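You operate a simulated robot arm through the tools that you are given. There is no shell and no other tool. Be economical: measure what you need, move in short steps, check, and stop when the job is done.

You run a simulated two-armed robot. Do the job below in one go: nothing can be reset, and whatever is moved stays where it is left.

TASK
Set each card bin's dial to its count and mark the empty bin.
Fine: mark it by swinging out its grey flap, which uncovers LOW. Leave the tees in their bins.

Only the result counts: the job must be done as asked and must still hold three seconds after the hand-in. Knocking over, shifting, dropping, spilling or breaking anything else fails it.

THE ROBOT
Two 7-joint arms with fingered hands on one trunk, on a base that drives. Base frame: it is fixed to the floor where the robot stands at the start and does not move with it; the origin is under the middle of the robot, x ahead of it, y to its left, z up. Lengths are in mm, angles in degrees, forces in N, time in s.
The left shoulder is at the start at [52, 129, 1205], the right one opposite. With the tool pointing down near the work surface each hand reaches from about 100 to 580 mm from the robot's upright axis, wherever it stands, measured 20 degrees to its own side. Places, roughly: black pack [1000, -500, 1000]; inside of the left card bin [700, 100, 1000]; inside of the middle card bin [900, -200, 1000]; inside of the right card bin [1100, -500, 1000]; left bin dial [500, 0, 900]; left bin flap [600, -100, 1000]; middle bin dial [700, -300, 900]; middle bin flap [800, -400, 1000]; right bin dial [900, -600, 900]; right bin flap [1000, -700, 1000]. Payload 2.5 kg a hand.
The TCP of each hand is the grasp point between the finger pads, 30 mm short of the fingertips. In the tool frame z runs along the fingers and y along their closing line. Largest opening 104 mm; the body of the gripper starts 35 mm behind the TCP. The gripper is a hand of 5 fingers: y runs from the thumb to the fingers, the wrist lies at [-15, -104, -178] in the tool frame, and closing takes about 1.5 s.
Orientation is told as [roll, pitch, yaw] about the base's x, y, z axes, in that order, counted from this pose: with the fingers straight down and the wrist toward the robot, the tool's x, y and z point along [0, 1, 0], [1, 0, 0] and [0, 0, -1] of the base frame.

THE INTERFACE
- The arms move only by the tool move_arm. It takes "left_plan", "right_plan" or both (then of equal length, played together; a hand with none holds still); each is a list of rows, each a list of 6 numbers: the turn, a rotation vector about the base's x, y, z in degrees, then the shift along the base's x, y, z in mm. In form: [[ax, ay, az, tx, ty, tz], ...]. A call has 1 to 20 rows; each row is the pose to reach, as a shift and turn from the pose commanded when the call began. "left_grip" and "right_grip" are, for a hand that has rows, the opening, from 0 (shut) to 1 (fully open), set as the call begins (left out, the last holds). A row lasts 0.2 s, in which the tool goes at most 50 mm and 8.6 degrees; a call with a longer step from one row to the next is refused whole, and so is a gripper value outside its range. A pose out of reach is approached as far as the arm can. The call stops where the force on the tool passes 40 N (or 10 N more than at its start, if that is more) or the arm is blocked; 0.2 s more then pass. Each finger travels about 153 mm/s and halts on what it meets, pressing with about 31 N; the grip force reading is that of the motor and also rises with nothing between the fingers. The clock runs only during rows and for 0.2 s after the last one: add rows that repeat a pose to give the fingers time. The reply holds the time, the measured pose of the TCP, the force on the tool along the base axes, the opening and the grip force, in the units named above and with some noise, with the torque about the TCP (base axes, N m) and any sound that the robot's microphone picked up.
- Cameras (640 x 400 px; columns grow to the right, rows downward): "scene" is now at [107.1, -28.3, 1405.3]; the picture's right is [-0.36, -0.93, -0.00], its down [-0.63, 0.24, -0.74] and it looks along [0.69, -0.27, -0.68] (base axes); focal length 251 px, centre (320, 200). "left" rides on the left gripper at [-80, -78, -141] in its tool frame; the picture's right is [-0.78, -0.30, 0.56], its down [0.53, -0.78, 0.33] and it looks along [0.33, 0.56, 0.76] (tool axes); focal length 247 px, centre (320, 200). "right" rides on the right gripper at [80, -78, -141] in its tool frame; the picture's right is [-0.78, 0.30, -0.56], its down [-0.54, -0.78, 0.33] and it looks along [-0.33, 0.56, 0.76] (tool axes); focal length 247 px, centre (320, 200). There is no depth. A picture from a camera that has moved, and an enlarged one, comes with that camera's place and axes in the base frame and with its lens.
- capture(camera): a new picture of that camera. It takes no simulated time.
- raise_lower(by): slides the trunk up (or, below 0, down) by that many mm; the arms and the scene camera ride with it, the base frame stays. It gives what a move gives, with no picture.
- roll_base(legs): drives the robot by 1 to 6 legs, each [ahead, left, turn to the left] in mm, mm and degrees, along the robot's own axes; the way and the turn of a leg run together, so that a leg with both is an arc; at most 1500 mm and 180 degrees a leg. The arms and the cameras ride along, it lands a little off, and it stops where it bumps. It gives what a move gives.
- curl_fingers(index, middle, ring, little, thumb_bend, thumb_turn, hand): sets how far each is bent, from 0 (flat) to 100 (curled in); at 30 the hand is open as for a grip, at 70 the pads meet at the TCP. One left out holds its place. A second passes; each finger stops where it meets its share of the squeeze, and holds until it gets a number again. A gripper value or a shape takes the hand back. It gives what a move gives, with no picture; readings hold the bend of each and the force on index, middle, ring, little, thumb and palm. thumb_turn goes from beside the hand (0) to across from the fingers (100), as for a grip.
- grasp_type(shape, hand): the hand has 5 fingers and takes this shape, open, in about a second: jaw (thumb against the fingers, like two jaws); tri (thumb and two fingers); tip (a fingertip pinch); poke (one finger out to press); point (the index stretched); flat (the hand flat); cup (the hand cupped); fist (a fist). The gripper value then closes the fingers along that shape, each until it touches; the sizes above hold for jaw. It gives what a move gives, with no picture.
- turn_head(pan, tilt): turns the head with the scene camera to pan (to the left, within 86 degrees either way) and tilt (down, from -29 to 69), counted from straight ahead of the robot. It gives what a move gives.
- close_up(camera, box): a new picture of the part [left, top, right, bottom] of that camera's present view, enlarged. It takes no simulated time.
- sign_off(): hands the job in; it is judged then, once.

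Go step by step. Nothing tells you exact positions but the pictures and the camera data: compare them with the known pose of the tool, close in by small moves and look again before you grip or let go. The budget is 120 turns and 92 pictures, counting those below and the enlarged ones. Unless the task says otherwise, let go and move clear before handing in, and close with one line.

The tools are called after ">>>" by a JSON object that holds its "api" and its "payload". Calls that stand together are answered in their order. move_arm: Moves the arms, as the interface text tells. Its arguments: {"type":"object","properties":{"left_plan":{"type":"array","items":{"type":"array","items":{"type":"number"}}},"left_grip":{"type":"number"},"right_plan":{"type":"array","items":{"type":"array","items":{"type":"number"}}},"right_grip":{"type":"number"}},"required":[]} The other tools are called the same way: raise_lower (by) slides the trunk up or down; grasp_type (shape, hand) gives the hand a shape; curl_fingers (index, middle, ring, little, thumb_bend, thumb_turn, hand) moves the fingers one by one; roll_base (legs) drives the base; turn_head (pan, tilt) turns the head that bears the scene camera; capture (camera) takes a picture; close_up (camera, box) takes an enlarged picture of a part of a camera's view; sign_off () hands the job in.

At the start:

```text
clock: 0.0
left_tcp_pos: [478.6, 29.5, 1199.6]
left_tcp_rot: [-0.3, -1.0, 0.1]
left_ft_force: [-0.1, -0.5, 0.7]
left_ft_torque: [-0.02, 0.01, -0.02]
left_gripper_width: 103.8
left_finger_force: 0.1
left_shape: jaw
left_bend: [30.0, 30.0, 30.0, 30.0, 30.0, 98.0]
left_finger forces: [0.0, 0.0, 0.0, 0.0, 0.0, 0.0]
right_tcp_pos: [384.0, -322.6, 1200.5]
right_tcp_rot: [-0.1, -0.5, -0.1]
right_ft_force: [0.8, -0.7, 0.1]
right_ft_torque: [0.01, 0.0, -0.02]
right_gripper_width: 103.7
right_finger_force: 0.0
right_shape: jaw
right_bend: [30.0, 30.0, 30.0, 30.0, 30.0, 98.0]
right_finger forces: [0.0, 0.0, 0.1, 0.0, 0.0, 0.0]
trunk travel left (down, up): [-600.0, 340.0]
robot x, y, heading: [1.2, 2.2, -0.0]
head pan, tilt: [-21.2, 43.0]
```

scene: 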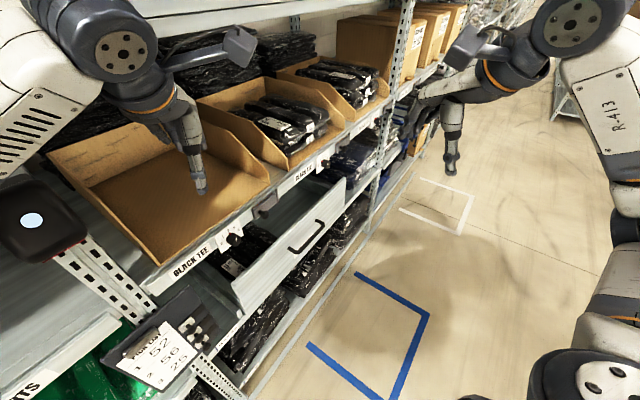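
right: 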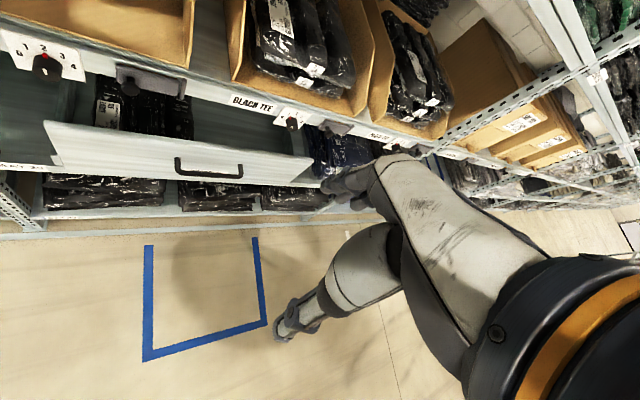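
left: 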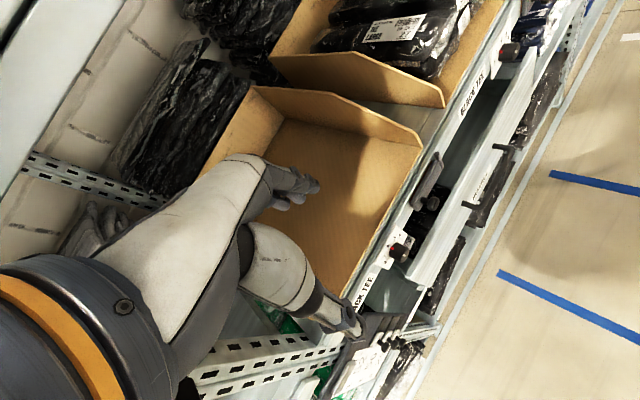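

I see three card bins on a shelf that runs away to the right, each with a dial and a grey flap below it. I'll enlarge the bins and dials first.

>>> {"api": "close_up", "payload": {"camera": "scene", "box": [180, 50, 400, 188]}}

>>> {"api": "close_up", "payload": {"camera": "right", "box": [0, 0, 200, 125]}}

>>> {"api": "close_up", "payload": {"camera": "right", "box": [220, 0, 460, 150]}}

>>> {"api": "close_up", "payload": {"camera": "left", "box": [240, 0, 560, 200]}}

```text
2.90 times, centred on (290, 119) of scene
camera zoom: at [107.1, -28.3, 1405.3], right [-0.36, -0.93, 0.0], down [-0.63, 0.24, -0.74], along [0.69, -0.27, -0.68], focal length 727 px, centre (407, 435)
```

zoom: 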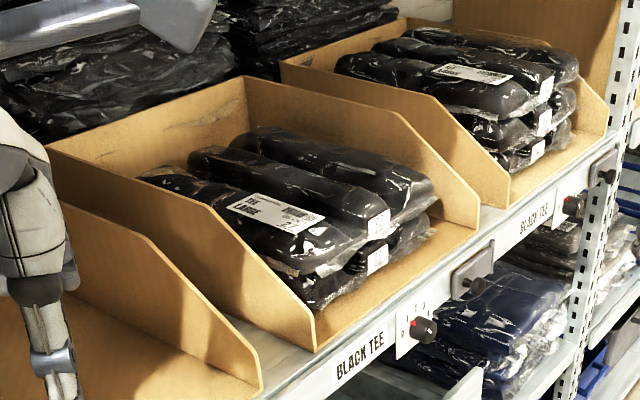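

```text
3.20 times, centred on (100, 62) of right
camera zoom: at [304.9, -241.7, 1339.8], right [0.29, -0.77, 0.56], down [-0.77, -0.54, -0.34], along [0.56, -0.34, -0.76], focal length 790 px, centre (1024, 640)
```

zoom: 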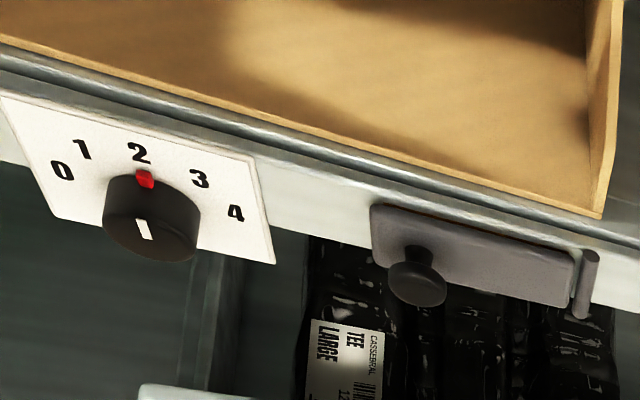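

```text
2.67 times, centred on (340, 75) of right
camera zoom: at [304.9, -241.7, 1339.8], right [0.29, -0.77, 0.56], down [-0.77, -0.54, -0.34], along [0.56, -0.34, -0.76], focal length 659 px, centre (267, 533)
```

zoom: 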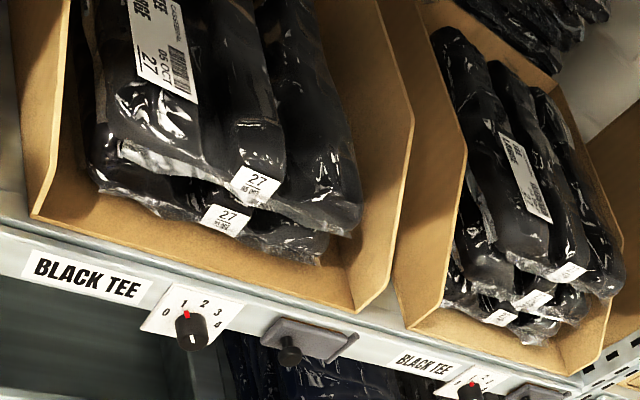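

```text
2.00 times, centred on (400, 100) of left
camera zoom: at [398.9, -49.7, 1340.0], right [-0.28, -0.78, -0.56], down [-0.77, 0.53, -0.35], along [0.57, 0.33, -0.75], focal length 494 px, centre (160, 400)
```

zoom: 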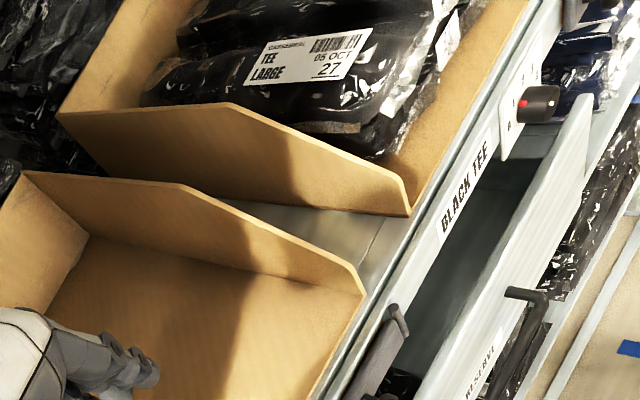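

The shelf front runs along about (0.56, -0.83). By triangulation the left dial is near (519, 23, 951) and the middle one near (727, -288, 945). I'll back off, turn to face the shelf squarely and look again.

>>> {"api": "roll_base", "payload": {"legs": [[-166, -111, 0], [0, 0, 33.8]]}}

>>> {"api": "turn_head", "payload": {"pan": -20, "tilt": 35}}

>>> {"api": "capture", "payload": {"camera": "scene"}}

```text
clock: 3.2
left_tcp_pos: [219.0, 183.5, 1194.3]
left_tcp_rot: [-0.1, -0.7, 34.0]
left_ft_force: [-0.3, 0.5, -0.2]
left_ft_torque: [-0.01, 0.0, 0.01]
left_gripper_width: 103.5
left_finger_force: 0.0
left_shape: jaw
left_bend: [30.0, 30.0, 30.0, 30.0, 30.0, 98.0]
left_finger forces: [0.0, 0.0, 0.0, 0.0, 0.0, 0.0]
right_tcp_pos: [337.0, -164.2, 1195.9]
right_tcp_rot: [-0.1, 0.0, 33.9]
right_ft_force: [-0.1, -0.2, 0.5]
right_ft_torque: [0.04, 0.0, -0.04]
right_gripper_width: 103.6
right_finger_force: 0.1
right_shape: jaw
right_bend: [30.0, 30.0, 30.0, 30.0, 30.0, 98.0]
right_finger forces: [0.0, 0.0, 0.1, 0.0, 0.1, 0.1]
trunk travel left (down, up): [-600.0, 340.0]
robot x, y, heading: [-168.5, -112.5, 34.2]
head pan, tilt: [-21.2, 43.0]
```

```text
clock: 3.9
left_tcp_pos: [217.7, 182.5, 1193.9]
left_tcp_rot: [0.0, -0.6, 34.0]
left_ft_force: [-0.1, 1.2, 0.1]
left_ft_torque: [0.02, 0.0, 0.02]
left_gripper_width: 103.9
left_finger_force: 0.0
left_shape: jaw
left_bend: [30.0, 30.0, 30.0, 30.0, 30.0, 98.0]
left_finger forces: [0.1, 0.0, 0.0, 0.1, 0.0, 0.0]
right_tcp_pos: [334.4, -162.4, 1197.1]
right_tcp_rot: [0.0, -0.1, 33.9]
right_ft_force: [0.8, 0.3, 1.4]
right_ft_torque: [0.02, -0.02, 0.0]
right_gripper_width: 103.8
right_finger_force: 0.1
right_shape: jaw
right_bend: [30.0, 30.0, 30.0, 30.0, 30.0, 98.0]
right_finger forces: [0.0, 0.1, 0.0, 0.0, 0.0, 0.0]
trunk travel left (down, up): [-600.0, 340.0]
robot x, y, heading: [-175.3, -112.9, 33.9]
head pan, tilt: [-20.0, 35.0]
```

```text
84 pictures are left
camera scene: at [-52.3, -69.7, 1416.1], right [0.24, -0.97, 0.0], down [-0.56, -0.14, -0.82], along [0.79, 0.2, -0.57], focal length 251 px, centre (320, 200)
```

scene: 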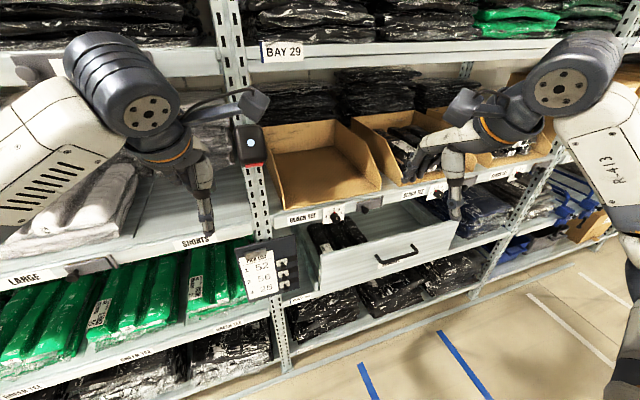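

I'm facing the shelf now. I'll drive right until I'm in front of the middle bin and look at the bins and dials.

>>> {"api": "roll_base", "payload": {"legs": [[0, -700, 0]]}}

>>> {"api": "turn_head", "payload": {"pan": 0, "tilt": 35}}

>>> {"api": "capture", "payload": {"camera": "scene"}}

>>> {"api": "capture", "payload": {"camera": "right"}}

>>> {"api": "capture", "payload": {"camera": "left"}}

```text
clock: 7.8
left_tcp_pos: [605.3, -400.1, 1195.6]
left_tcp_rot: [-0.1, -0.6, 33.5]
left_ft_force: [-0.1, 0.3, 0.5]
left_ft_torque: [0.02, 0.05, 0.0]
left_gripper_width: 103.6
left_finger_force: 0.1
left_shape: jaw
left_bend: [30.0, 30.0, 30.0, 30.0, 30.0, 98.0]
left_finger forces: [0.0, 0.0, 0.0, 0.1, 0.0, 0.1]
right_tcp_pos: [720.4, -747.1, 1196.6]
right_tcp_rot: [0.0, 0.1, 33.4]
right_ft_force: [0.0, -0.4, 0.0]
right_ft_torque: [0.03, 0.0, -0.01]
right_gripper_width: 103.5
right_finger_force: 0.0
right_shape: jaw
right_bend: [30.0, 30.0, 30.0, 30.0, 30.0, 98.0]
right_finger forces: [0.0, 0.1, 0.0, 0.1, 0.1, 0.0]
trunk travel left (down, up): [-600.0, 340.0]
robot x, y, heading: [217.0, -692.8, 33.6]
head pan, tilt: [-20.0, 35.0]
```

```text
clock: 8.6
left_tcp_pos: [606.6, -398.8, 1195.1]
left_tcp_rot: [0.0, -0.6, 33.6]
left_ft_force: [-0.2, -0.2, 0.1]
left_ft_torque: [0.01, 0.01, 0.03]
left_gripper_width: 103.8
left_finger_force: 0.1
left_shape: jaw
left_bend: [30.0, 30.0, 30.0, 30.0, 30.0, 98.0]
left_finger forces: [0.0, 0.0, 0.0, 0.0, 0.1, 0.1]
right_tcp_pos: [720.1, -747.2, 1196.5]
right_tcp_rot: [0.0, 0.0, 33.3]
right_ft_force: [-0.2, -0.1, 0.1]
right_ft_torque: [0.02, -0.02, 0.03]
right_gripper_width: 103.6
right_finger_force: 0.1
right_shape: jaw
right_bend: [30.0, 30.0, 30.0, 30.0, 30.0, 98.0]
right_finger forces: [0.0, 0.1, 0.0, 0.0, 0.2, 0.0]
trunk travel left (down, up): [-600.0, 340.0]
robot x, y, heading: [216.4, -688.2, 33.4]
head pan, tilt: [0.0, 35.0]
```

```text
83 pictures are left
camera scene: at [320.8, -620.9, 1416.2], right [0.55, -0.84, 0.0], down [-0.48, -0.32, -0.82], along [0.68, 0.45, -0.57], focal length 251 px, centre (320, 200)
```

scene: 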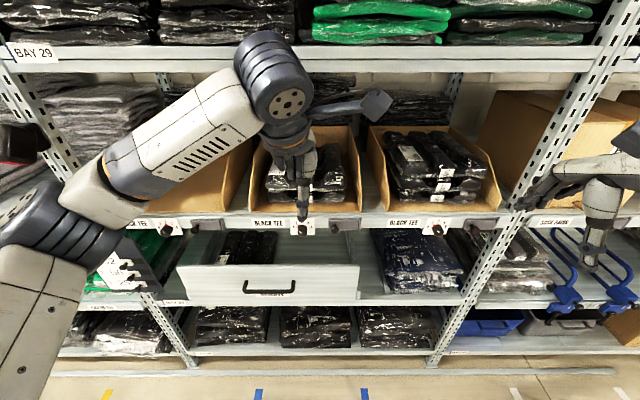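

```text
82 pictures are left
camera right: at [611.2, -721.4, 1336.4], right [0.67, -0.49, 0.56], down [-0.35, -0.87, -0.33], along [0.65, 0.03, -0.76], focal length 247 px, centre (320, 200)
```

right: 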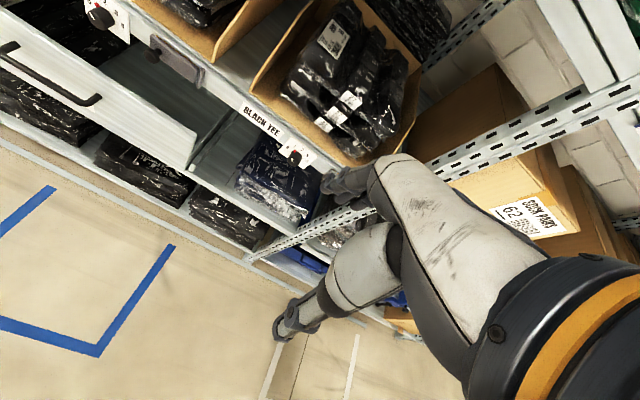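

```text
81 pictures are left
camera left: at [584.1, -509.3, 1336.1], right [0.19, -0.81, -0.56], down [-0.94, 0.02, -0.34], along [0.29, 0.59, -0.76], focal length 247 px, centre (320, 200)
```

left: 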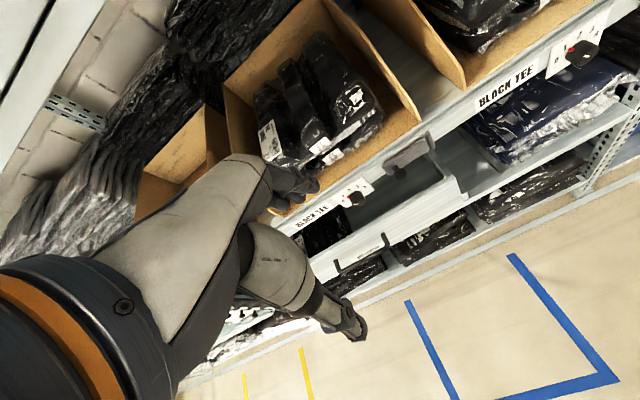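

>>> {"api": "close_up", "payload": {"camera": "right", "box": [240, 0, 440, 125]}}

>>> {"api": "close_up", "payload": {"camera": "scene", "box": [360, 115, 520, 245]}}

>>> {"api": "close_up", "payload": {"camera": "left", "box": [220, 20, 440, 158]}}

>>> {"api": "close_up", "payload": {"camera": "right", "box": [60, 0, 320, 170]}}

```text
3.20 times, centred on (340, 62) of right
camera zoom: at [611.2, -721.4, 1336.4], right [0.67, -0.49, 0.56], down [-0.35, -0.87, -0.33], along [0.65, 0.03, -0.76], focal length 790 px, centre (256, 640)
```

zoom: 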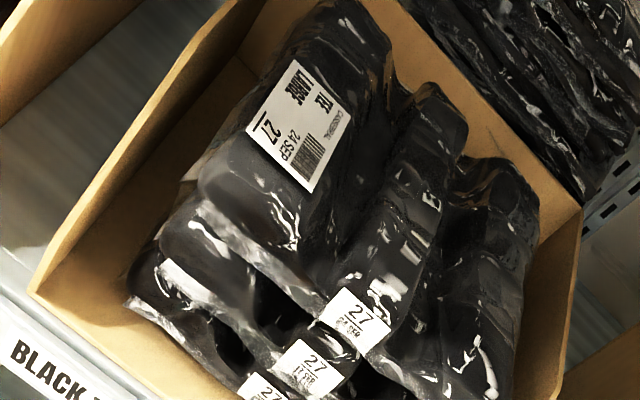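

```text
3.08 times, centred on (440, 180) of scene
camera zoom: at [320.8, -620.9, 1416.2], right [0.55, -0.84, 0.0], down [-0.48, -0.32, -0.82], along [0.68, 0.45, -0.57], focal length 772 px, centre (-49, 262)
```

zoom: 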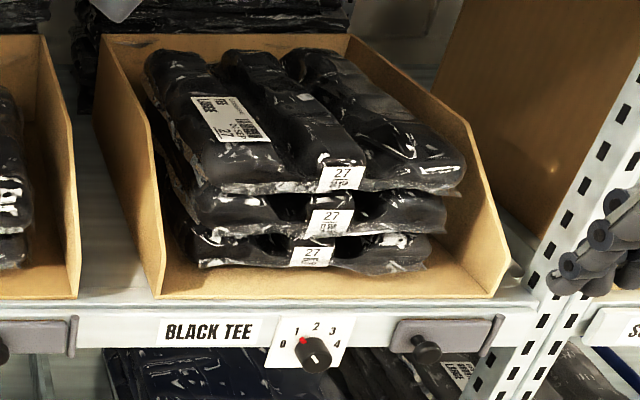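

```text
2.90 times, centred on (330, 89) of left
camera zoom: at [584.1, -509.3, 1336.1], right [0.19, -0.81, -0.56], down [-0.94, 0.02, -0.34], along [0.29, 0.59, -0.76], focal length 716 px, centre (291, 522)
```

zoom: 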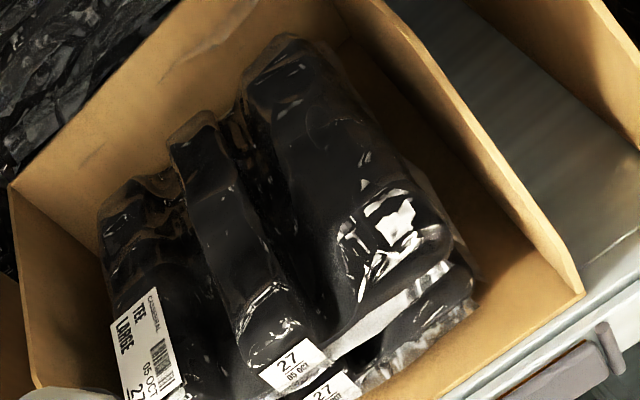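

```text
2.35 times, centred on (190, 85) of right
camera zoom: at [611.2, -721.4, 1336.4], right [0.67, -0.49, 0.56], down [-0.35, -0.87, -0.33], along [0.65, 0.03, -0.76], focal length 581 px, centre (626, 471)
```

zoom: 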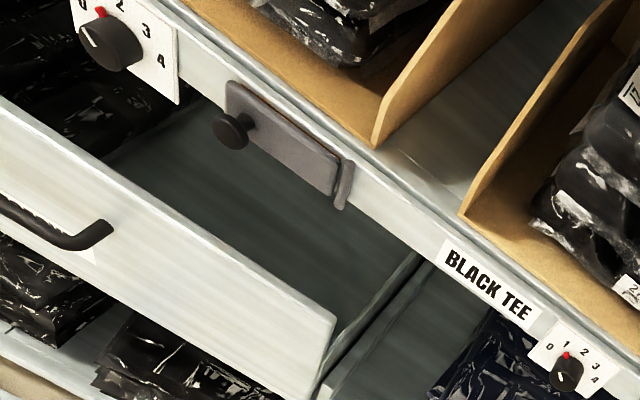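

I count 0 packs in the left bin, 2 in the middle (dial now at 1) and 3 on the right (dial now at 1). I'll start with the right dial, so I'm placing it ahead of the right shoulder, lowering the trunk and looking closely.

>>> {"api": "roll_base", "payload": {"legs": [[0, -165, 0.3]]}}

>>> {"api": "raise_lower", "payload": {"by": -150}}

>>> {"api": "turn_head", "payload": {"pan": -5, "tilt": 25}}

>>> {"api": "capture", "payload": {"camera": "scene"}}

```text
clock: 10.0
left_tcp_pos: [696.4, -538.1, 1194.4]
left_tcp_rot: [-0.1, -0.5, 33.5]
left_ft_force: [-0.6, 0.1, 0.8]
left_ft_torque: [-0.01, 0.02, -0.01]
left_gripper_width: 104.0
left_finger_force: 0.0
left_shape: jaw
left_bend: [30.0, 30.0, 30.0, 30.0, 30.0, 98.0]
left_finger forces: [0.0, 0.1, 0.1, 0.0, 0.0, 0.1]
right_tcp_pos: [812.0, -884.6, 1196.8]
right_tcp_rot: [0.0, 0.0, 33.5]
right_ft_force: [-0.2, -0.2, 0.4]
right_ft_torque: [0.03, 0.02, -0.02]
right_gripper_width: 103.7
right_finger_force: 0.0
right_shape: jaw
right_bend: [30.0, 30.0, 30.0, 30.0, 30.0, 98.0]
right_finger forces: [0.0, 0.1, 0.1, 0.1, 0.0, 0.0]
trunk travel left (down, up): [-600.0, 340.0]
robot x, y, heading: [306.1, -826.5, 33.6]
head pan, tilt: [0.0, 35.0]
```

```text
clock: 11.8
left_tcp_pos: [697.0, -538.5, 1043.8]
left_tcp_rot: [-0.1, -0.6, 33.6]
left_ft_force: [-0.9, -0.2, -0.3]
left_ft_torque: [-0.01, 0.01, -0.02]
left_gripper_width: 103.7
left_finger_force: 0.1
left_shape: jaw
left_bend: [30.0, 30.0, 30.0, 30.0, 30.0, 98.0]
left_finger forces: [0.0, 0.0, 0.1, 0.1, 0.1, 0.1]
right_tcp_pos: [812.8, -885.1, 1046.3]
right_tcp_rot: [0.0, 0.0, 33.5]
right_ft_force: [0.5, 0.1, 0.4]
right_ft_torque: [0.03, 0.0, 0.01]
right_gripper_width: 103.6
right_finger_force: 0.0
right_shape: jaw
right_bend: [30.0, 30.0, 30.0, 30.0, 30.0, 98.0]
right_finger forces: [0.0, 0.0, 0.0, 0.1, 0.0, 0.0]
trunk travel left (down, up): [-450.0, 490.0]
robot x, y, heading: [308.0, -827.6, 33.6]
head pan, tilt: [0.0, 35.0]
```

```text
clock: 12.5
left_tcp_pos: [697.7, -537.3, 1045.3]
left_tcp_rot: [-0.1, -0.5, 33.6]
left_ft_force: [0.4, 0.2, 0.0]
left_ft_torque: [-0.05, -0.02, 0.0]
left_gripper_width: 103.8
left_finger_force: 0.1
left_shape: jaw
left_bend: [30.0, 30.0, 30.0, 30.0, 30.0, 98.0]
left_finger forces: [0.0, 0.0, 0.0, 0.0, 0.1, 0.0]
right_tcp_pos: [812.5, -884.3, 1046.6]
right_tcp_rot: [0.1, -0.1, 33.5]
right_ft_force: [0.5, -0.7, -0.6]
right_ft_torque: [-0.01, -0.01, 0.0]
right_gripper_width: 103.9
right_finger_force: 0.0
right_shape: jaw
right_bend: [30.0, 30.0, 30.0, 30.0, 30.0, 98.0]
right_finger forces: [0.1, 0.0, 0.0, 0.1, 0.1, 0.0]
trunk travel left (down, up): [-450.0, 490.0]
robot x, y, heading: [303.0, -829.1, 33.5]
head pan, tilt: [-5.0, 25.0]
```

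```text
76 pictures are left
camera scene: at [420.1, -764.4, 1281.9], right [0.48, -0.88, 0.0], down [-0.37, -0.2, -0.91], along [0.8, 0.43, -0.42], focal length 251 px, centre (320, 200)
```

scene: 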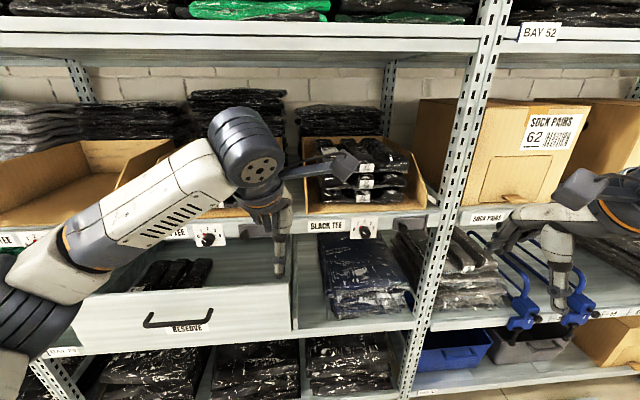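

>>> {"api": "close_up", "payload": {"camera": "scene", "box": [324, 200, 444, 275]}}

>>> {"api": "capture", "payload": {"camera": "right"}}

```text
5.33 times, centred on (384, 238) of scene
camera zoom: at [420.1, -764.4, 1281.9], right [0.48, -0.88, 0.0], down [-0.37, -0.2, -0.91], along [0.8, 0.43, -0.42], focal length 1338 px, centre (-21, 0)
```

zoom: 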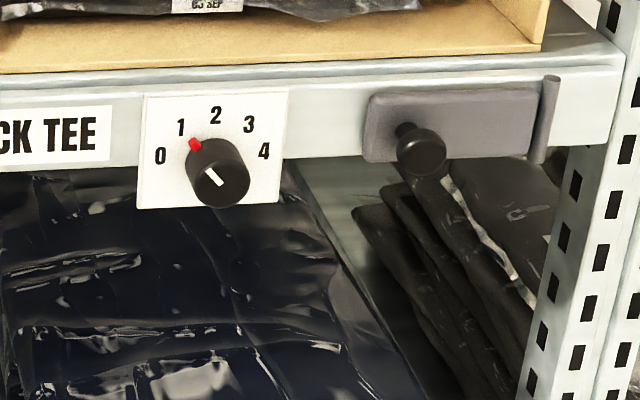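

```text
74 pictures are left
camera right: at [703.3, -859.5, 1186.4], right [0.68, -0.48, 0.56], down [-0.35, -0.88, -0.33], along [0.65, 0.03, -0.76], focal length 247 px, centre (320, 200)
```

right: 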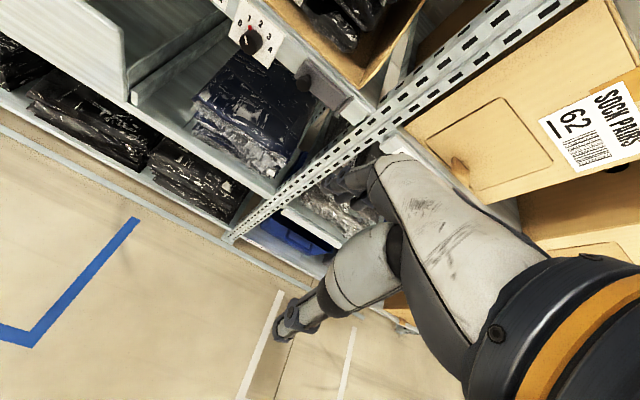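

The right knob face is at about (930, -617, 950), roughly 28 mm across, with about 40° between numbers. I'll set a three-finger grip and swing the right hand to point at the shelf, holding it 80 mm short of the dial.

>>> {"api": "grasp_type", "payload": {"hand": "right", "shape": "tri"}}

>>> {"api": "move_arm", "payload": {"right_plan": [[4.5, -6.8, 0, 0, 18, -9], [9, -13.6, 0, 0, 36, -18], [13.5, -20.5, 0, 3, 55, -27], [18, -27.3, 0, 6, 75, -36], [22.6, -34.1, 0, 10, 95, -45], [27.1, -41, 0, 14, 115, -54], [31.6, -47.8, 0, 18, 135, -63], [36.1, -54.6, 0, 23, 155, -72], [40.6, -61.4, 0, 28, 175, -80], [45.2, -68.3, 0, 34, 195, -89], [49.7, -75.1, 0, 40, 216, -97], [49.7, -75.1, 0, 40, 216, -97]]}}

>>> {"api": "capture", "payload": {"camera": "scene"}}

>>> {"api": "capture", "payload": {"camera": "right"}}

```text
clock: 13.4
left_tcp_pos: [696.3, -537.9, 1044.8]
left_tcp_rot: [0.0, -0.7, 33.6]
left_ft_force: [0.2, -0.1, 0.5]
left_ft_torque: [0.01, -0.01, -0.04]
left_gripper_width: 103.6
left_finger_force: 0.1
left_shape: jaw
left_bend: [30.0, 30.0, 30.0, 30.0, 30.0, 98.0]
left_finger forces: [0.0, 0.0, 0.0, 0.0, 0.0, 0.1]
right_tcp_pos: [812.1, -885.0, 1046.5]
right_tcp_rot: [0.0, 0.1, 33.5]
right_ft_force: [-0.1, 0.1, 0.4]
right_ft_torque: [0.02, -0.04, -0.01]
right_gripper_width: 103.8
right_finger_force: 0.1
right_shape: tri
right_bend: [30.0, 30.0, 99.0, 99.0, 30.0, 98.0]
right_finger forces: [0.1, 0.0, 0.0, 0.0, 0.0, 0.0]
trunk travel left (down, up): [-450.0, 490.0]
robot x, y, heading: [307.6, -826.5, 33.3]
head pan, tilt: [-5.0, 25.0]
```

```text
clock: 16.0
left_tcp_pos: [696.7, -537.6, 1044.6]
left_tcp_rot: [0.0, -0.6, 33.6]
left_ft_force: [0.1, 0.0, -0.6]
left_ft_torque: [0.02, 0.01, 0.02]
left_gripper_width: 104.0
left_finger_force: 0.1
left_shape: jaw
left_bend: [30.0, 30.0, 30.0, 30.0, 30.0, 98.0]
left_finger forces: [0.0, 0.0, 0.1, 0.0, 0.1, 0.0]
right_tcp_pos: [915.3, -750.2, 957.5]
right_tcp_rot: [79.6, -89.4, -42.9]
right_ft_force: [0.4, -0.4, 1.0]
right_ft_torque: [-0.02, 0.01, -0.05]
right_gripper_width: 104.0
right_finger_force: 0.1
right_shape: tri
right_bend: [30.0, 30.0, 99.0, 99.0, 30.0, 98.0]
right_finger forces: [0.0, 0.1, 0.0, 0.1, 0.0, 0.0]
right hand out of reach, approached as far as the arm can: row 6, 7, 8, 9, 10, 11, 12
trunk travel left (down, up): [-450.0, 490.0]
robot x, y, heading: [305.7, -828.9, 33.5]
head pan, tilt: [-5.0, 25.0]
```

```text
73 pictures are left
camera scene: at [420.1, -764.5, 1281.9], right [0.48, -0.88, 0.0], down [-0.37, -0.2, -0.91], along [0.8, 0.43, -0.42], focal length 251 px, centre (320, 200)
```

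scene: 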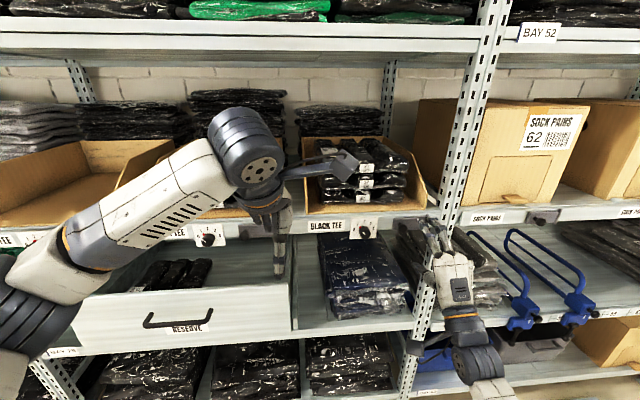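

```text
72 pictures are left
camera right: at [753.4, -768.5, 879.6], right [0.02, -0.96, 0.29], down [0.58, -0.23, -0.78], along [0.81, 0.18, 0.55], focal length 247 px, centre (320, 200)
```

right: 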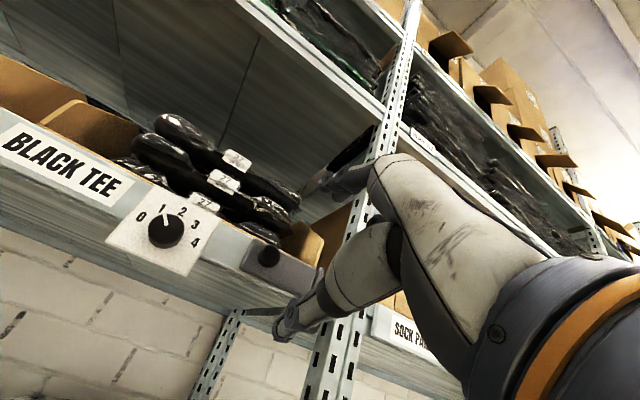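

The pose is out of reach that far inward. The arm prefers to work further out to its own side, so I'll back it into a comfortable pose and move the base to bring the dial to it.

>>> {"api": "move_arm", "payload": {"right_plan": [[0, 0, 0, 3, -50, 0], [0, 0, 0, 6, -95, 0], [0, 0, 0, 17, -122, 0], [0, 0, 0, 17, -122, 0]]}}

```text
clock: 17.0
left_tcp_pos: [697.6, -537.8, 1044.5]
left_tcp_rot: [-0.1, -0.6, 33.6]
left_ft_force: [-0.3, 0.2, -0.7]
left_ft_torque: [0.0, -0.01, 0.0]
left_gripper_width: 103.6
left_finger_force: 0.0
left_shape: jaw
left_bend: [30.0, 30.0, 30.0, 30.0, 30.0, 98.0]
left_finger forces: [0.0, 0.0, 0.1, 0.0, 0.0, 0.0]
right_tcp_pos: [929.8, -873.8, 956.5]
right_tcp_rot: [75.0, -89.4, -38.4]
right_ft_force: [0.3, 0.0, -0.3]
right_ft_torque: [-0.01, 0.02, 0.02]
right_gripper_width: 104.0
right_finger_force: 0.1
right_shape: tri
right_bend: [30.0, 30.0, 99.0, 99.0, 30.0, 98.0]
right_finger forces: [0.0, 0.1, 0.0, 0.0, 0.0, 0.0]
trunk travel left (down, up): [-450.0, 490.0]
robot x, y, heading: [307.7, -834.2, 33.2]
head pan, tilt: [-5.0, 25.0]
```

Moves from the actually reached pose work. I'll test how far the hand can roll about the pointing axis here.

>>> {"api": "move_arm", "payload": {"right_plan": [[-6.7, -4.4, 0, 0, 0, 0], [-13.3, -8.8, 0, 0, 0, 0], [-20, -13.2, 0, 0, 0, 0], [-26.7, -17.7, 0, 0, 0, 0], [-33.4, -22.1, 0, 0, 0, 0], [-33.4, -22.1, 0, 0, 0, 0]]}}

>>> {"api": "move_arm", "payload": {"right_plan": [[6.7, 4.4, 0, 0, 0, 0], [13.3, 8.8, 0, 0, 0, 0], [20, 13.2, 0, 0, 0, 0], [26.7, 17.7, 0, 0, 0, 0], [33.4, 22.1, 0, 0, 0, 0], [40, 26.5, 0, 0, 0, 0], [46.7, 30.9, 0, 0, 0, 0], [53.4, 35.3, 0, 0, 0, 0], [60, 39.7, 0, 0, 0, 0], [66.7, 44.2, 0, 0, 0, 0], [66.7, 44.2, 0, 0, 0, 0]]}}

```text
clock: 18.4
left_tcp_pos: [697.1, -537.8, 1044.5]
left_tcp_rot: [-0.1, -0.6, 33.6]
left_ft_force: [-0.5, 0.1, -0.3]
left_ft_torque: [-0.01, -0.04, 0.01]
left_gripper_width: 103.7
left_finger_force: 0.1
left_shape: jaw
left_bend: [30.0, 30.0, 30.0, 30.0, 30.0, 98.0]
left_finger forces: [0.1, 0.0, 0.0, 0.0, 0.1, 0.1]
right_tcp_pos: [930.1, -874.6, 958.6]
right_tcp_rot: [-86.3, -50.5, 123.1]
right_ft_force: [0.0, -0.6, -0.2]
right_ft_torque: [-0.02, 0.02, -0.01]
right_gripper_width: 103.9
right_finger_force: 0.0
right_shape: tri
right_bend: [30.0, 30.0, 99.0, 99.0, 30.0, 98.0]
right_finger forces: [0.1, 0.0, 0.1, 0.1, 0.0, 0.1]
right hand out of reach, approached as far as the arm can: row 5, 6
trunk travel left (down, up): [-450.0, 490.0]
robot x, y, heading: [305.6, -826.6, 33.5]
head pan, tilt: [-5.0, 25.0]
```

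```text
clock: 20.8
left_tcp_pos: [696.8, -538.7, 1043.6]
left_tcp_rot: [-0.1, -0.6, 33.6]
left_ft_force: [-0.4, 0.9, -0.7]
left_ft_torque: [0.02, -0.04, 0.0]
left_gripper_width: 103.8
left_finger_force: 0.1
left_shape: jaw
left_bend: [30.0, 30.0, 30.0, 30.0, 30.0, 98.0]
left_finger forces: [0.1, 0.0, 0.0, 0.0, 0.0, 0.0]
right_tcp_pos: [928.9, -875.6, 957.5]
right_tcp_rot: [92.8, -49.3, -56.0]
right_ft_force: [0.1, 0.0, -0.1]
right_ft_torque: [0.03, -0.02, 0.0]
right_gripper_width: 103.7
right_finger_force: 0.0
right_shape: tri
right_bend: [30.0, 30.0, 99.0, 99.0, 30.0, 98.0]
right_finger forces: [0.0, 0.0, 0.0, 0.2, 0.0, 0.0]
trunk travel left (down, up): [-450.0, 490.0]
robot x, y, heading: [309.3, -827.0, 33.2]
head pan, tilt: [-5.0, 25.0]
```

Roll from about -38° to +41° works. I'll pre-roll the right hand to about -20° and pull the left hand back. Then I'll move the base so the hand sits in front of the right dial.

>>> {"api": "move_arm", "payload": {"right_plan": [[-6.4, -4.2, 0, 0, 0, 0], [-12.8, -8.4, 0, 0, 0, 0], [-19.2, -12.7, 0, 0, 0, 0], [-25.6, -16.9, 0, 0, 0, 0], [-32, -21.1, 0, 0, 0, 0], [-38.4, -25.3, 0, 0, 0, 0], [-44.8, -29.6, 0, 0, 0, 0], [-50.9, -33.7, 0, 0, 0, 0], [-50.9, -33.7, 0, 0, 0, 0]], "left_plan": [[0, 0, 0, -20, -13, 10], [0, 0, 0, -40, -27, 20], [0, 0, 0, -60, -40, 30], [0, 0, 0, -80, -53, 40], [0, 0, 0, -100, -67, 50], [0, 0, 0, -120, -80, 60], [0, 0, 0, -130, -87, 60], [0, 0, 0, -140, -93, 60], [0, 0, 0, -140, -93, 60]]}}

>>> {"api": "roll_base", "payload": {"legs": [[0, 213, 0], [55, 0, 0]]}}

>>> {"api": "capture", "payload": {"camera": "scene"}}

>>> {"api": "capture", "payload": {"camera": "right"}}

```text
clock: 22.8
left_tcp_pos: [556.0, -630.5, 1103.5]
left_tcp_rot: [-0.1, -0.6, 33.6]
left_ft_force: [-0.1, 0.3, -0.4]
left_ft_torque: [0.03, -0.01, 0.0]
left_gripper_width: 103.6
left_finger_force: 0.1
left_shape: jaw
left_bend: [30.0, 30.0, 30.0, 30.0, 30.0, 98.0]
left_finger forces: [0.1, 0.0, 0.0, 0.0, 0.0, 0.1]
right_tcp_pos: [930.4, -874.6, 958.8]
right_tcp_rot: [-86.3, -69.4, 122.8]
right_ft_force: [-0.6, 0.2, -0.7]
right_ft_torque: [-0.01, 0.03, 0.0]
right_gripper_width: 104.2
right_finger_force: 0.0
right_shape: tri
right_bend: [30.0, 30.0, 99.0, 99.0, 30.0, 98.0]
right_finger forces: [0.0, 0.0, 0.0, 0.0, 0.1, 0.1]
trunk travel left (down, up): [-450.0, 490.0]
robot x, y, heading: [306.0, -827.7, 33.4]
head pan, tilt: [-5.0, 25.0]
```

```text
clock: 25.0
left_tcp_pos: [485.2, -424.3, 1101.9]
left_tcp_rot: [0.0, -0.6, 33.7]
left_ft_force: [-0.7, 1.2, -0.7]
left_ft_torque: [-0.03, -0.02, -0.01]
left_gripper_width: 104.0
left_finger_force: 0.0
left_shape: jaw
left_bend: [30.0, 30.0, 30.0, 30.0, 30.0, 98.0]
left_finger forces: [0.1, 0.1, 0.0, 0.0, 0.1, 0.0]
right_tcp_pos: [857.4, -666.2, 957.8]
right_tcp_rot: [-86.1, -69.5, 122.8]
right_ft_force: [0.5, 0.3, 1.3]
right_ft_torque: [-0.01, 0.0, 0.01]
right_gripper_width: 104.2
right_finger_force: 0.0
right_shape: tri
right_bend: [30.0, 30.0, 99.0, 99.0, 30.0, 98.0]
right_finger forces: [0.1, 0.0, 0.0, 0.1, 0.0, 0.0]
trunk travel left (down, up): [-450.0, 490.0]
robot x, y, heading: [235.6, -622.6, 33.5]
head pan, tilt: [-5.0, 25.0]
```

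```text
71 pictures are left
camera scene: at [348.6, -557.0, 1281.9], right [0.48, -0.88, 0.0], down [-0.37, -0.2, -0.91], along [0.8, 0.43, -0.42], focal length 251 px, centre (320, 200)
```

scene: 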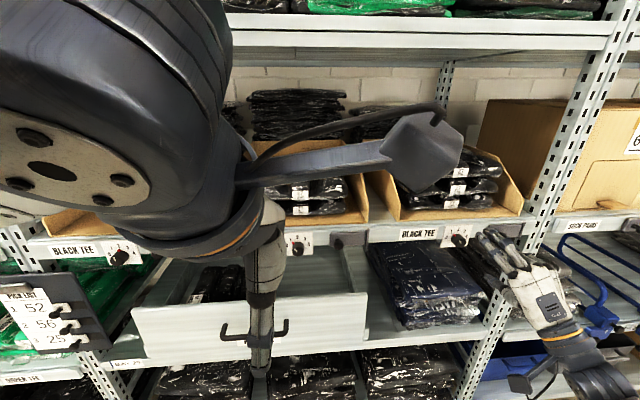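

```text
70 pictures are left
camera right: at [714.4, -713.0, 859.7], right [-0.07, -0.82, 0.56], down [0.72, -0.43, -0.55], along [0.7, 0.36, 0.62], focal length 247 px, centre (320, 200)
```

right: 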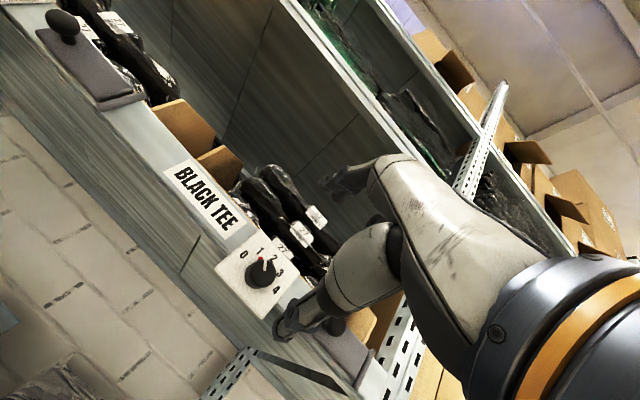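

>>> {"api": "close_up", "payload": {"camera": "scene", "box": [420, 200, 580, 300]}}

>>> {"api": "close_up", "payload": {"camera": "right", "box": [200, 150, 440, 300]}}

```text
4.00 times, centred on (500, 250) of scene
camera zoom: at [348.6, -557.0, 1281.9], right [0.48, -0.88, 0.0], down [-0.37, -0.2, -0.91], along [0.8, 0.43, -0.42], focal length 1003 px, centre (-400, 0)
```

zoom: 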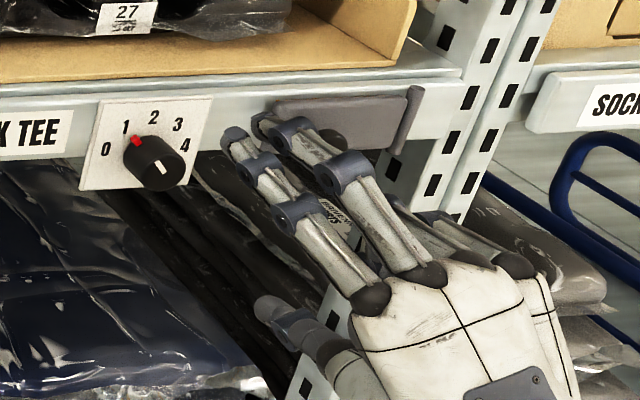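

```text
2.67 times, centred on (320, 225) of right
camera zoom: at [714.4, -713.0, 859.7], right [-0.07, -0.82, 0.56], down [0.72, -0.43, -0.55], along [0.7, 0.36, 0.62], focal length 659 px, centre (320, 133)
```

zoom: 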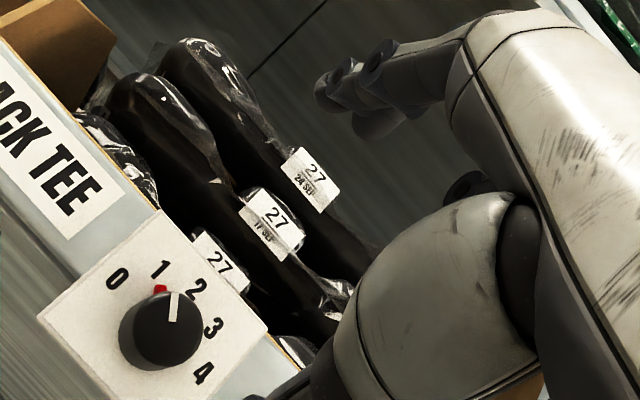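

Combining the views, the knob face is slightly deeper and lower, near (951, -611, 940). I'll lower the hand 15 mm, move the base in 50 mm and check again.

>>> {"api": "move_arm", "payload": {"right_plan": [[0, 0, 0, 3, -5, -15], [0, 0, 0, 3, -5, -15]]}}

>>> {"api": "roll_base", "payload": {"legs": [[50, 3, 0]]}}

>>> {"api": "close_up", "payload": {"camera": "scene", "box": [420, 200, 580, 300]}}

>>> {"api": "close_up", "payload": {"camera": "right", "box": [200, 150, 440, 300]}}

```text
clock: 25.6
left_tcp_pos: [483.8, -423.2, 1104.3]
left_tcp_rot: [-0.1, -0.6, 33.7]
left_ft_force: [-0.6, -0.5, -0.3]
left_ft_torque: [-0.01, -0.02, 0.01]
left_gripper_width: 103.9
left_finger_force: 0.0
left_shape: jaw
left_bend: [30.0, 30.0, 30.0, 30.0, 30.0, 98.0]
left_finger forces: [0.1, 0.0, 0.0, 0.0, 0.0, 0.0]
right_tcp_pos: [861.6, -673.3, 943.8]
right_tcp_rot: [-86.2, -69.5, 122.8]
right_ft_force: [-0.5, -1.0, -0.7]
right_ft_torque: [-0.01, 0.02, 0.0]
right_gripper_width: 103.9
right_finger_force: 0.1
right_shape: tri
right_bend: [30.0, 30.0, 99.0, 99.0, 30.0, 98.0]
right_finger forces: [0.1, 0.1, 0.1, 0.0, 0.0, 0.0]
trunk travel left (down, up): [-450.0, 490.0]
robot x, y, heading: [235.0, -624.2, 33.7]
head pan, tilt: [-5.0, 25.0]
```

```text
clock: 26.5
left_tcp_pos: [523.1, -393.6, 1103.6]
left_tcp_rot: [-0.2, -0.6, 33.8]
left_ft_force: [0.4, 0.3, -0.6]
left_ft_torque: [0.03, 0.03, 0.0]
left_gripper_width: 103.9
left_finger_force: 0.0
left_shape: jaw
left_bend: [30.0, 30.0, 30.0, 30.0, 30.0, 98.0]
left_finger forces: [0.0, 0.0, 0.0, 0.1, 0.0, 0.1]
right_tcp_pos: [899.9, -643.1, 943.6]
right_tcp_rot: [-86.2, -69.6, 122.8]
right_ft_force: [-0.1, 0.2, -1.0]
right_ft_torque: [0.0, -0.02, 0.01]
right_gripper_width: 104.0
right_finger_force: 0.1
right_shape: tri
right_bend: [30.0, 30.0, 99.0, 99.0, 30.0, 98.0]
right_finger forces: [0.0, 0.0, 0.0, 0.0, 0.1, 0.0]
trunk travel left (down, up): [-450.0, 490.0]
robot x, y, heading: [270.9, -592.5, 33.6]
head pan, tilt: [-5.0, 25.0]
```

```text
4.00 times, centred on (500, 250) of scene
camera zoom: at [387.2, -527.7, 1281.9], right [0.48, -0.88, 0.0], down [-0.37, -0.2, -0.91], along [0.8, 0.43, -0.42], focal length 1003 px, centre (-400, 0)
```

zoom: 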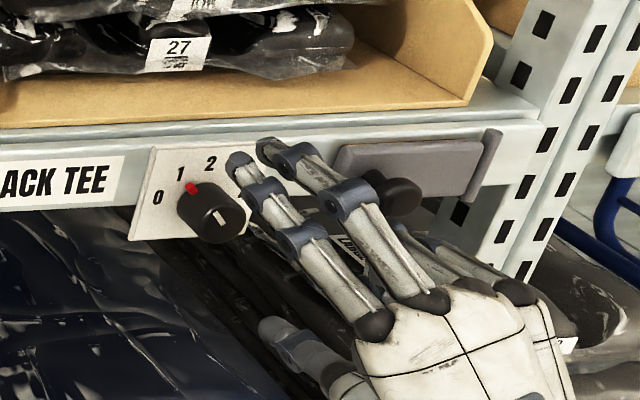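

```text
2.67 times, centred on (320, 225) of right
camera zoom: at [756.3, -689.3, 845.2], right [-0.07, -0.83, 0.56], down [0.72, -0.43, -0.55], along [0.7, 0.36, 0.62], focal length 659 px, centre (320, 133)
```

zoom: 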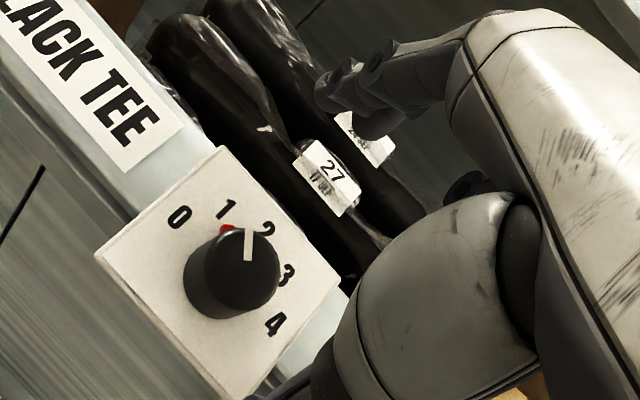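

The hand axis is lined up within about 2 mm of the knob, whose face is about 55 mm ahead. I'll bring the base in 39 mm and check.

>>> {"api": "roll_base", "payload": {"legs": [[39, 4.6, 0]]}}

>>> {"api": "close_up", "payload": {"camera": "scene", "box": [420, 200, 580, 300]}}

>>> {"api": "close_up", "payload": {"camera": "right", "box": [200, 150, 440, 300]}}

```text
clock: 27.4
left_tcp_pos: [553.0, -369.7, 1103.6]
left_tcp_rot: [-0.1, -0.6, 33.6]
left_ft_force: [-0.3, 0.9, 0.0]
left_ft_torque: [-0.01, -0.02, -0.03]
left_gripper_width: 103.7
left_finger_force: 0.0
left_shape: jaw
left_bend: [30.0, 30.0, 30.0, 30.0, 30.0, 98.0]
left_finger forces: [0.0, 0.0, 0.0, 0.0, 0.0, 0.0]
right_tcp_pos: [930.3, -618.1, 944.1]
right_tcp_rot: [-86.2, -69.6, 122.8]
right_ft_force: [0.0, -0.9, 0.3]
right_ft_torque: [-0.01, -0.04, 0.0]
right_gripper_width: 104.1
right_finger_force: 0.0
right_shape: tri
right_bend: [30.0, 30.0, 99.0, 99.0, 30.0, 98.0]
right_finger forces: [0.0, 0.1, 0.0, 0.1, 0.0, 0.0]
trunk travel left (down, up): [-450.0, 490.0]
robot x, y, heading: [304.4, -564.4, 33.5]
head pan, tilt: [-5.0, 25.0]
```

```text
4.00 times, centred on (500, 250) of scene
camera zoom: at [416.7, -502.6, 1281.9], right [0.48, -0.88, 0.0], down [-0.37, -0.2, -0.91], along [0.8, 0.43, -0.42], focal length 1003 px, centre (-400, 0)
```

zoom: 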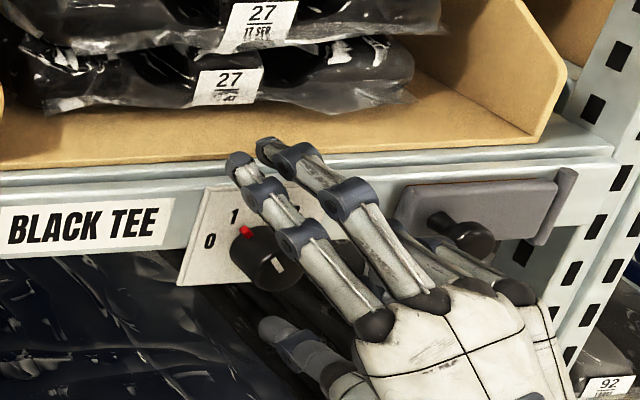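

```text
2.67 times, centred on (320, 225) of right
camera zoom: at [785.8, -664.2, 845.2], right [-0.07, -0.83, 0.56], down [0.72, -0.43, -0.55], along [0.7, 0.36, 0.62], focal length 659 px, centre (320, 133)
```

zoom: 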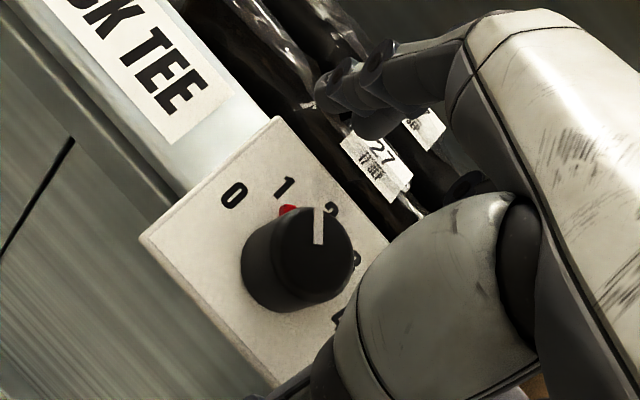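

The knob is on the hand axis now, inside the finger span. I'll close the three-finger grip on it.

>>> {"api": "move_arm", "payload": {"right_plan": [[0, 0, 0, 0, 0, 0], [0, 0, 0, 0, 0, 0], [0, 0, 0, 0, 0, 0], [0, 0, 0, 0, 0, 0], [0, 0, 0, 0, 0, 0], [0, 0, 0, 0, 0, 0], [0, 0, 0, 0, 0, 0], [0, 0, 0, 0, 0, 0]], "right_grip": 0}}

>>> {"api": "close_up", "payload": {"camera": "scene", "box": [420, 200, 580, 300]}}

>>> {"api": "close_up", "payload": {"camera": "right", "box": [200, 150, 440, 300]}}

```text
clock: 29.2
left_tcp_pos: [552.4, -370.6, 1105.6]
left_tcp_rot: [0.0, -0.7, 33.7]
left_ft_force: [0.5, -0.2, 0.5]
left_ft_torque: [-0.02, -0.02, -0.01]
left_gripper_width: 103.7
left_finger_force: 0.0
left_shape: jaw
left_bend: [30.0, 30.0, 30.0, 30.0, 30.0, 98.0]
left_finger forces: [0.0, 0.1, 0.0, 0.1, 0.0, 0.0]
right_tcp_pos: [928.8, -619.6, 944.2]
right_tcp_rot: [-86.0, -69.6, 122.7]
right_ft_force: [-10.4, -10.0, -10.4]
right_ft_torque: [-0.08, 0.29, -0.17]
right_gripper_width: 39.0
right_finger_force: 31.3
right_shape: tri
right_bend: [76.0, 43.0, 100.0, 100.0, 72.0, 100.0]
right_finger forces: [3.4, 18.9, 0.0, 0.1, 29.3, 0.1]
trunk travel left (down, up): [-450.0, 490.0]
robot x, y, heading: [302.9, -569.2, 33.5]
head pan, tilt: [-5.0, 25.0]
```

```text
4.00 times, centred on (500, 250) of scene
camera zoom: at [416.3, -504.0, 1282.0], right [0.48, -0.88, 0.0], down [-0.37, -0.2, -0.91], along [0.8, 0.43, -0.42], focal length 1003 px, centre (-400, 0)
```

zoom: 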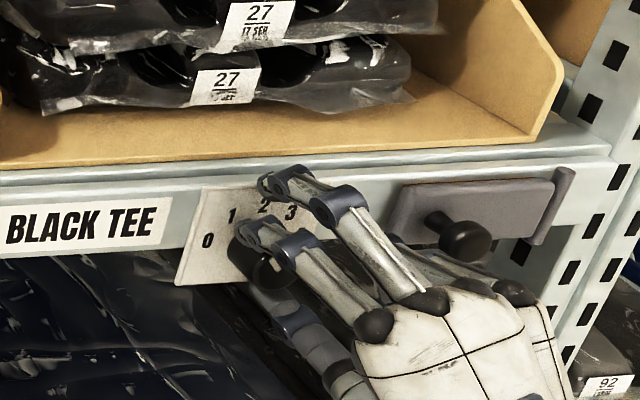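

```text
2.67 times, centred on (320, 225) of right
camera zoom: at [785.4, -665.0, 844.7], right [-0.07, -0.83, 0.56], down [0.71, -0.43, -0.55], along [0.7, 0.36, 0.62], focal length 659 px, centre (320, 133)
```

zoom: 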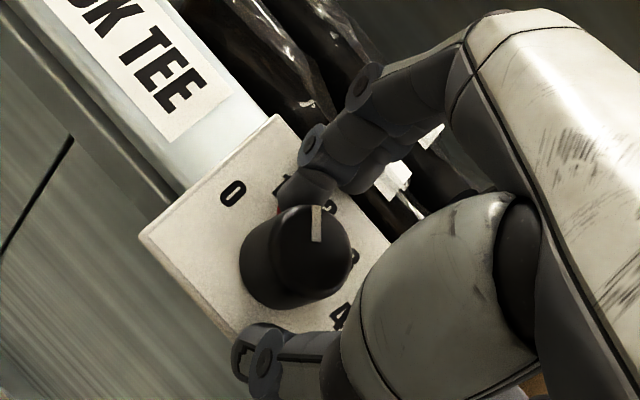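

The thumb and two fingers are pressing on the knob, unevenly. I'll try a small clockwise turn and watch the marker.

>>> {"api": "move_arm", "payload": {"right_plan": [[5, 3.3, 0, 0, 0, 0], [10, 6.6, 0, 0, 0, 0], [15, 9.9, 0, 0, 0, 0], [20, 13.2, 0, 0, 0, 0]]}}

>>> {"api": "close_up", "payload": {"camera": "right", "box": [200, 150, 440, 300]}}

>>> {"api": "close_up", "payload": {"camera": "scene", "box": [440, 220, 560, 295]}}

```text
clock: 30.2
left_tcp_pos: [551.6, -369.7, 1105.0]
left_tcp_rot: [-0.1, -0.7, 33.7]
left_ft_force: [0.7, -0.3, 0.2]
left_ft_torque: [0.02, -0.02, 0.01]
left_gripper_width: 103.7
left_finger_force: 0.0
left_shape: jaw
left_bend: [30.0, 30.0, 30.0, 30.0, 30.0, 98.0]
left_finger forces: [0.1, 0.1, 0.0, 0.1, 0.0, 0.0]
right_tcp_pos: [929.0, -619.9, 946.1]
right_tcp_rot: [94.9, -86.3, -58.5]
right_ft_force: [6.1, -5.1, 0.1]
right_ft_torque: [-0.02, -0.59, -0.06]
right_gripper_width: 31.9
right_finger_force: 31.3
right_shape: tri
right_bend: [76.0, 45.0, 100.0, 100.0, 76.0, 100.0]
right_finger forces: [0.9, 19.6, 0.0, 0.0, 20.1, 0.1]
trunk travel left (down, up): [-450.0, 490.0]
robot x, y, heading: [302.0, -568.6, 33.6]
head pan, tilt: [-5.0, 25.0]
```

```text
2.67 times, centred on (320, 225) of right
camera zoom: at [766.7, -635.1, 871.7], right [0.02, -0.97, 0.24], down [0.56, -0.19, -0.81], along [0.83, 0.15, 0.54], focal length 659 px, centre (320, 133)
```

zoom: 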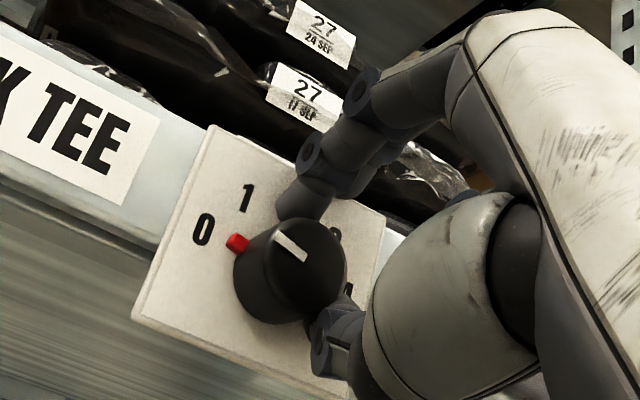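

```text
5.33 times, centred on (500, 258) of scene
camera zoom: at [416.2, -503.4, 1282.1], right [0.48, -0.88, 0.0], down [-0.37, -0.2, -0.91], along [0.8, 0.43, -0.42], focal length 1338 px, centre (-640, -107)
```

zoom: 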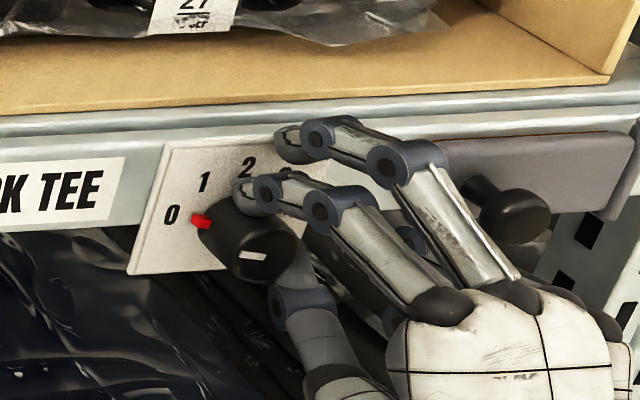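

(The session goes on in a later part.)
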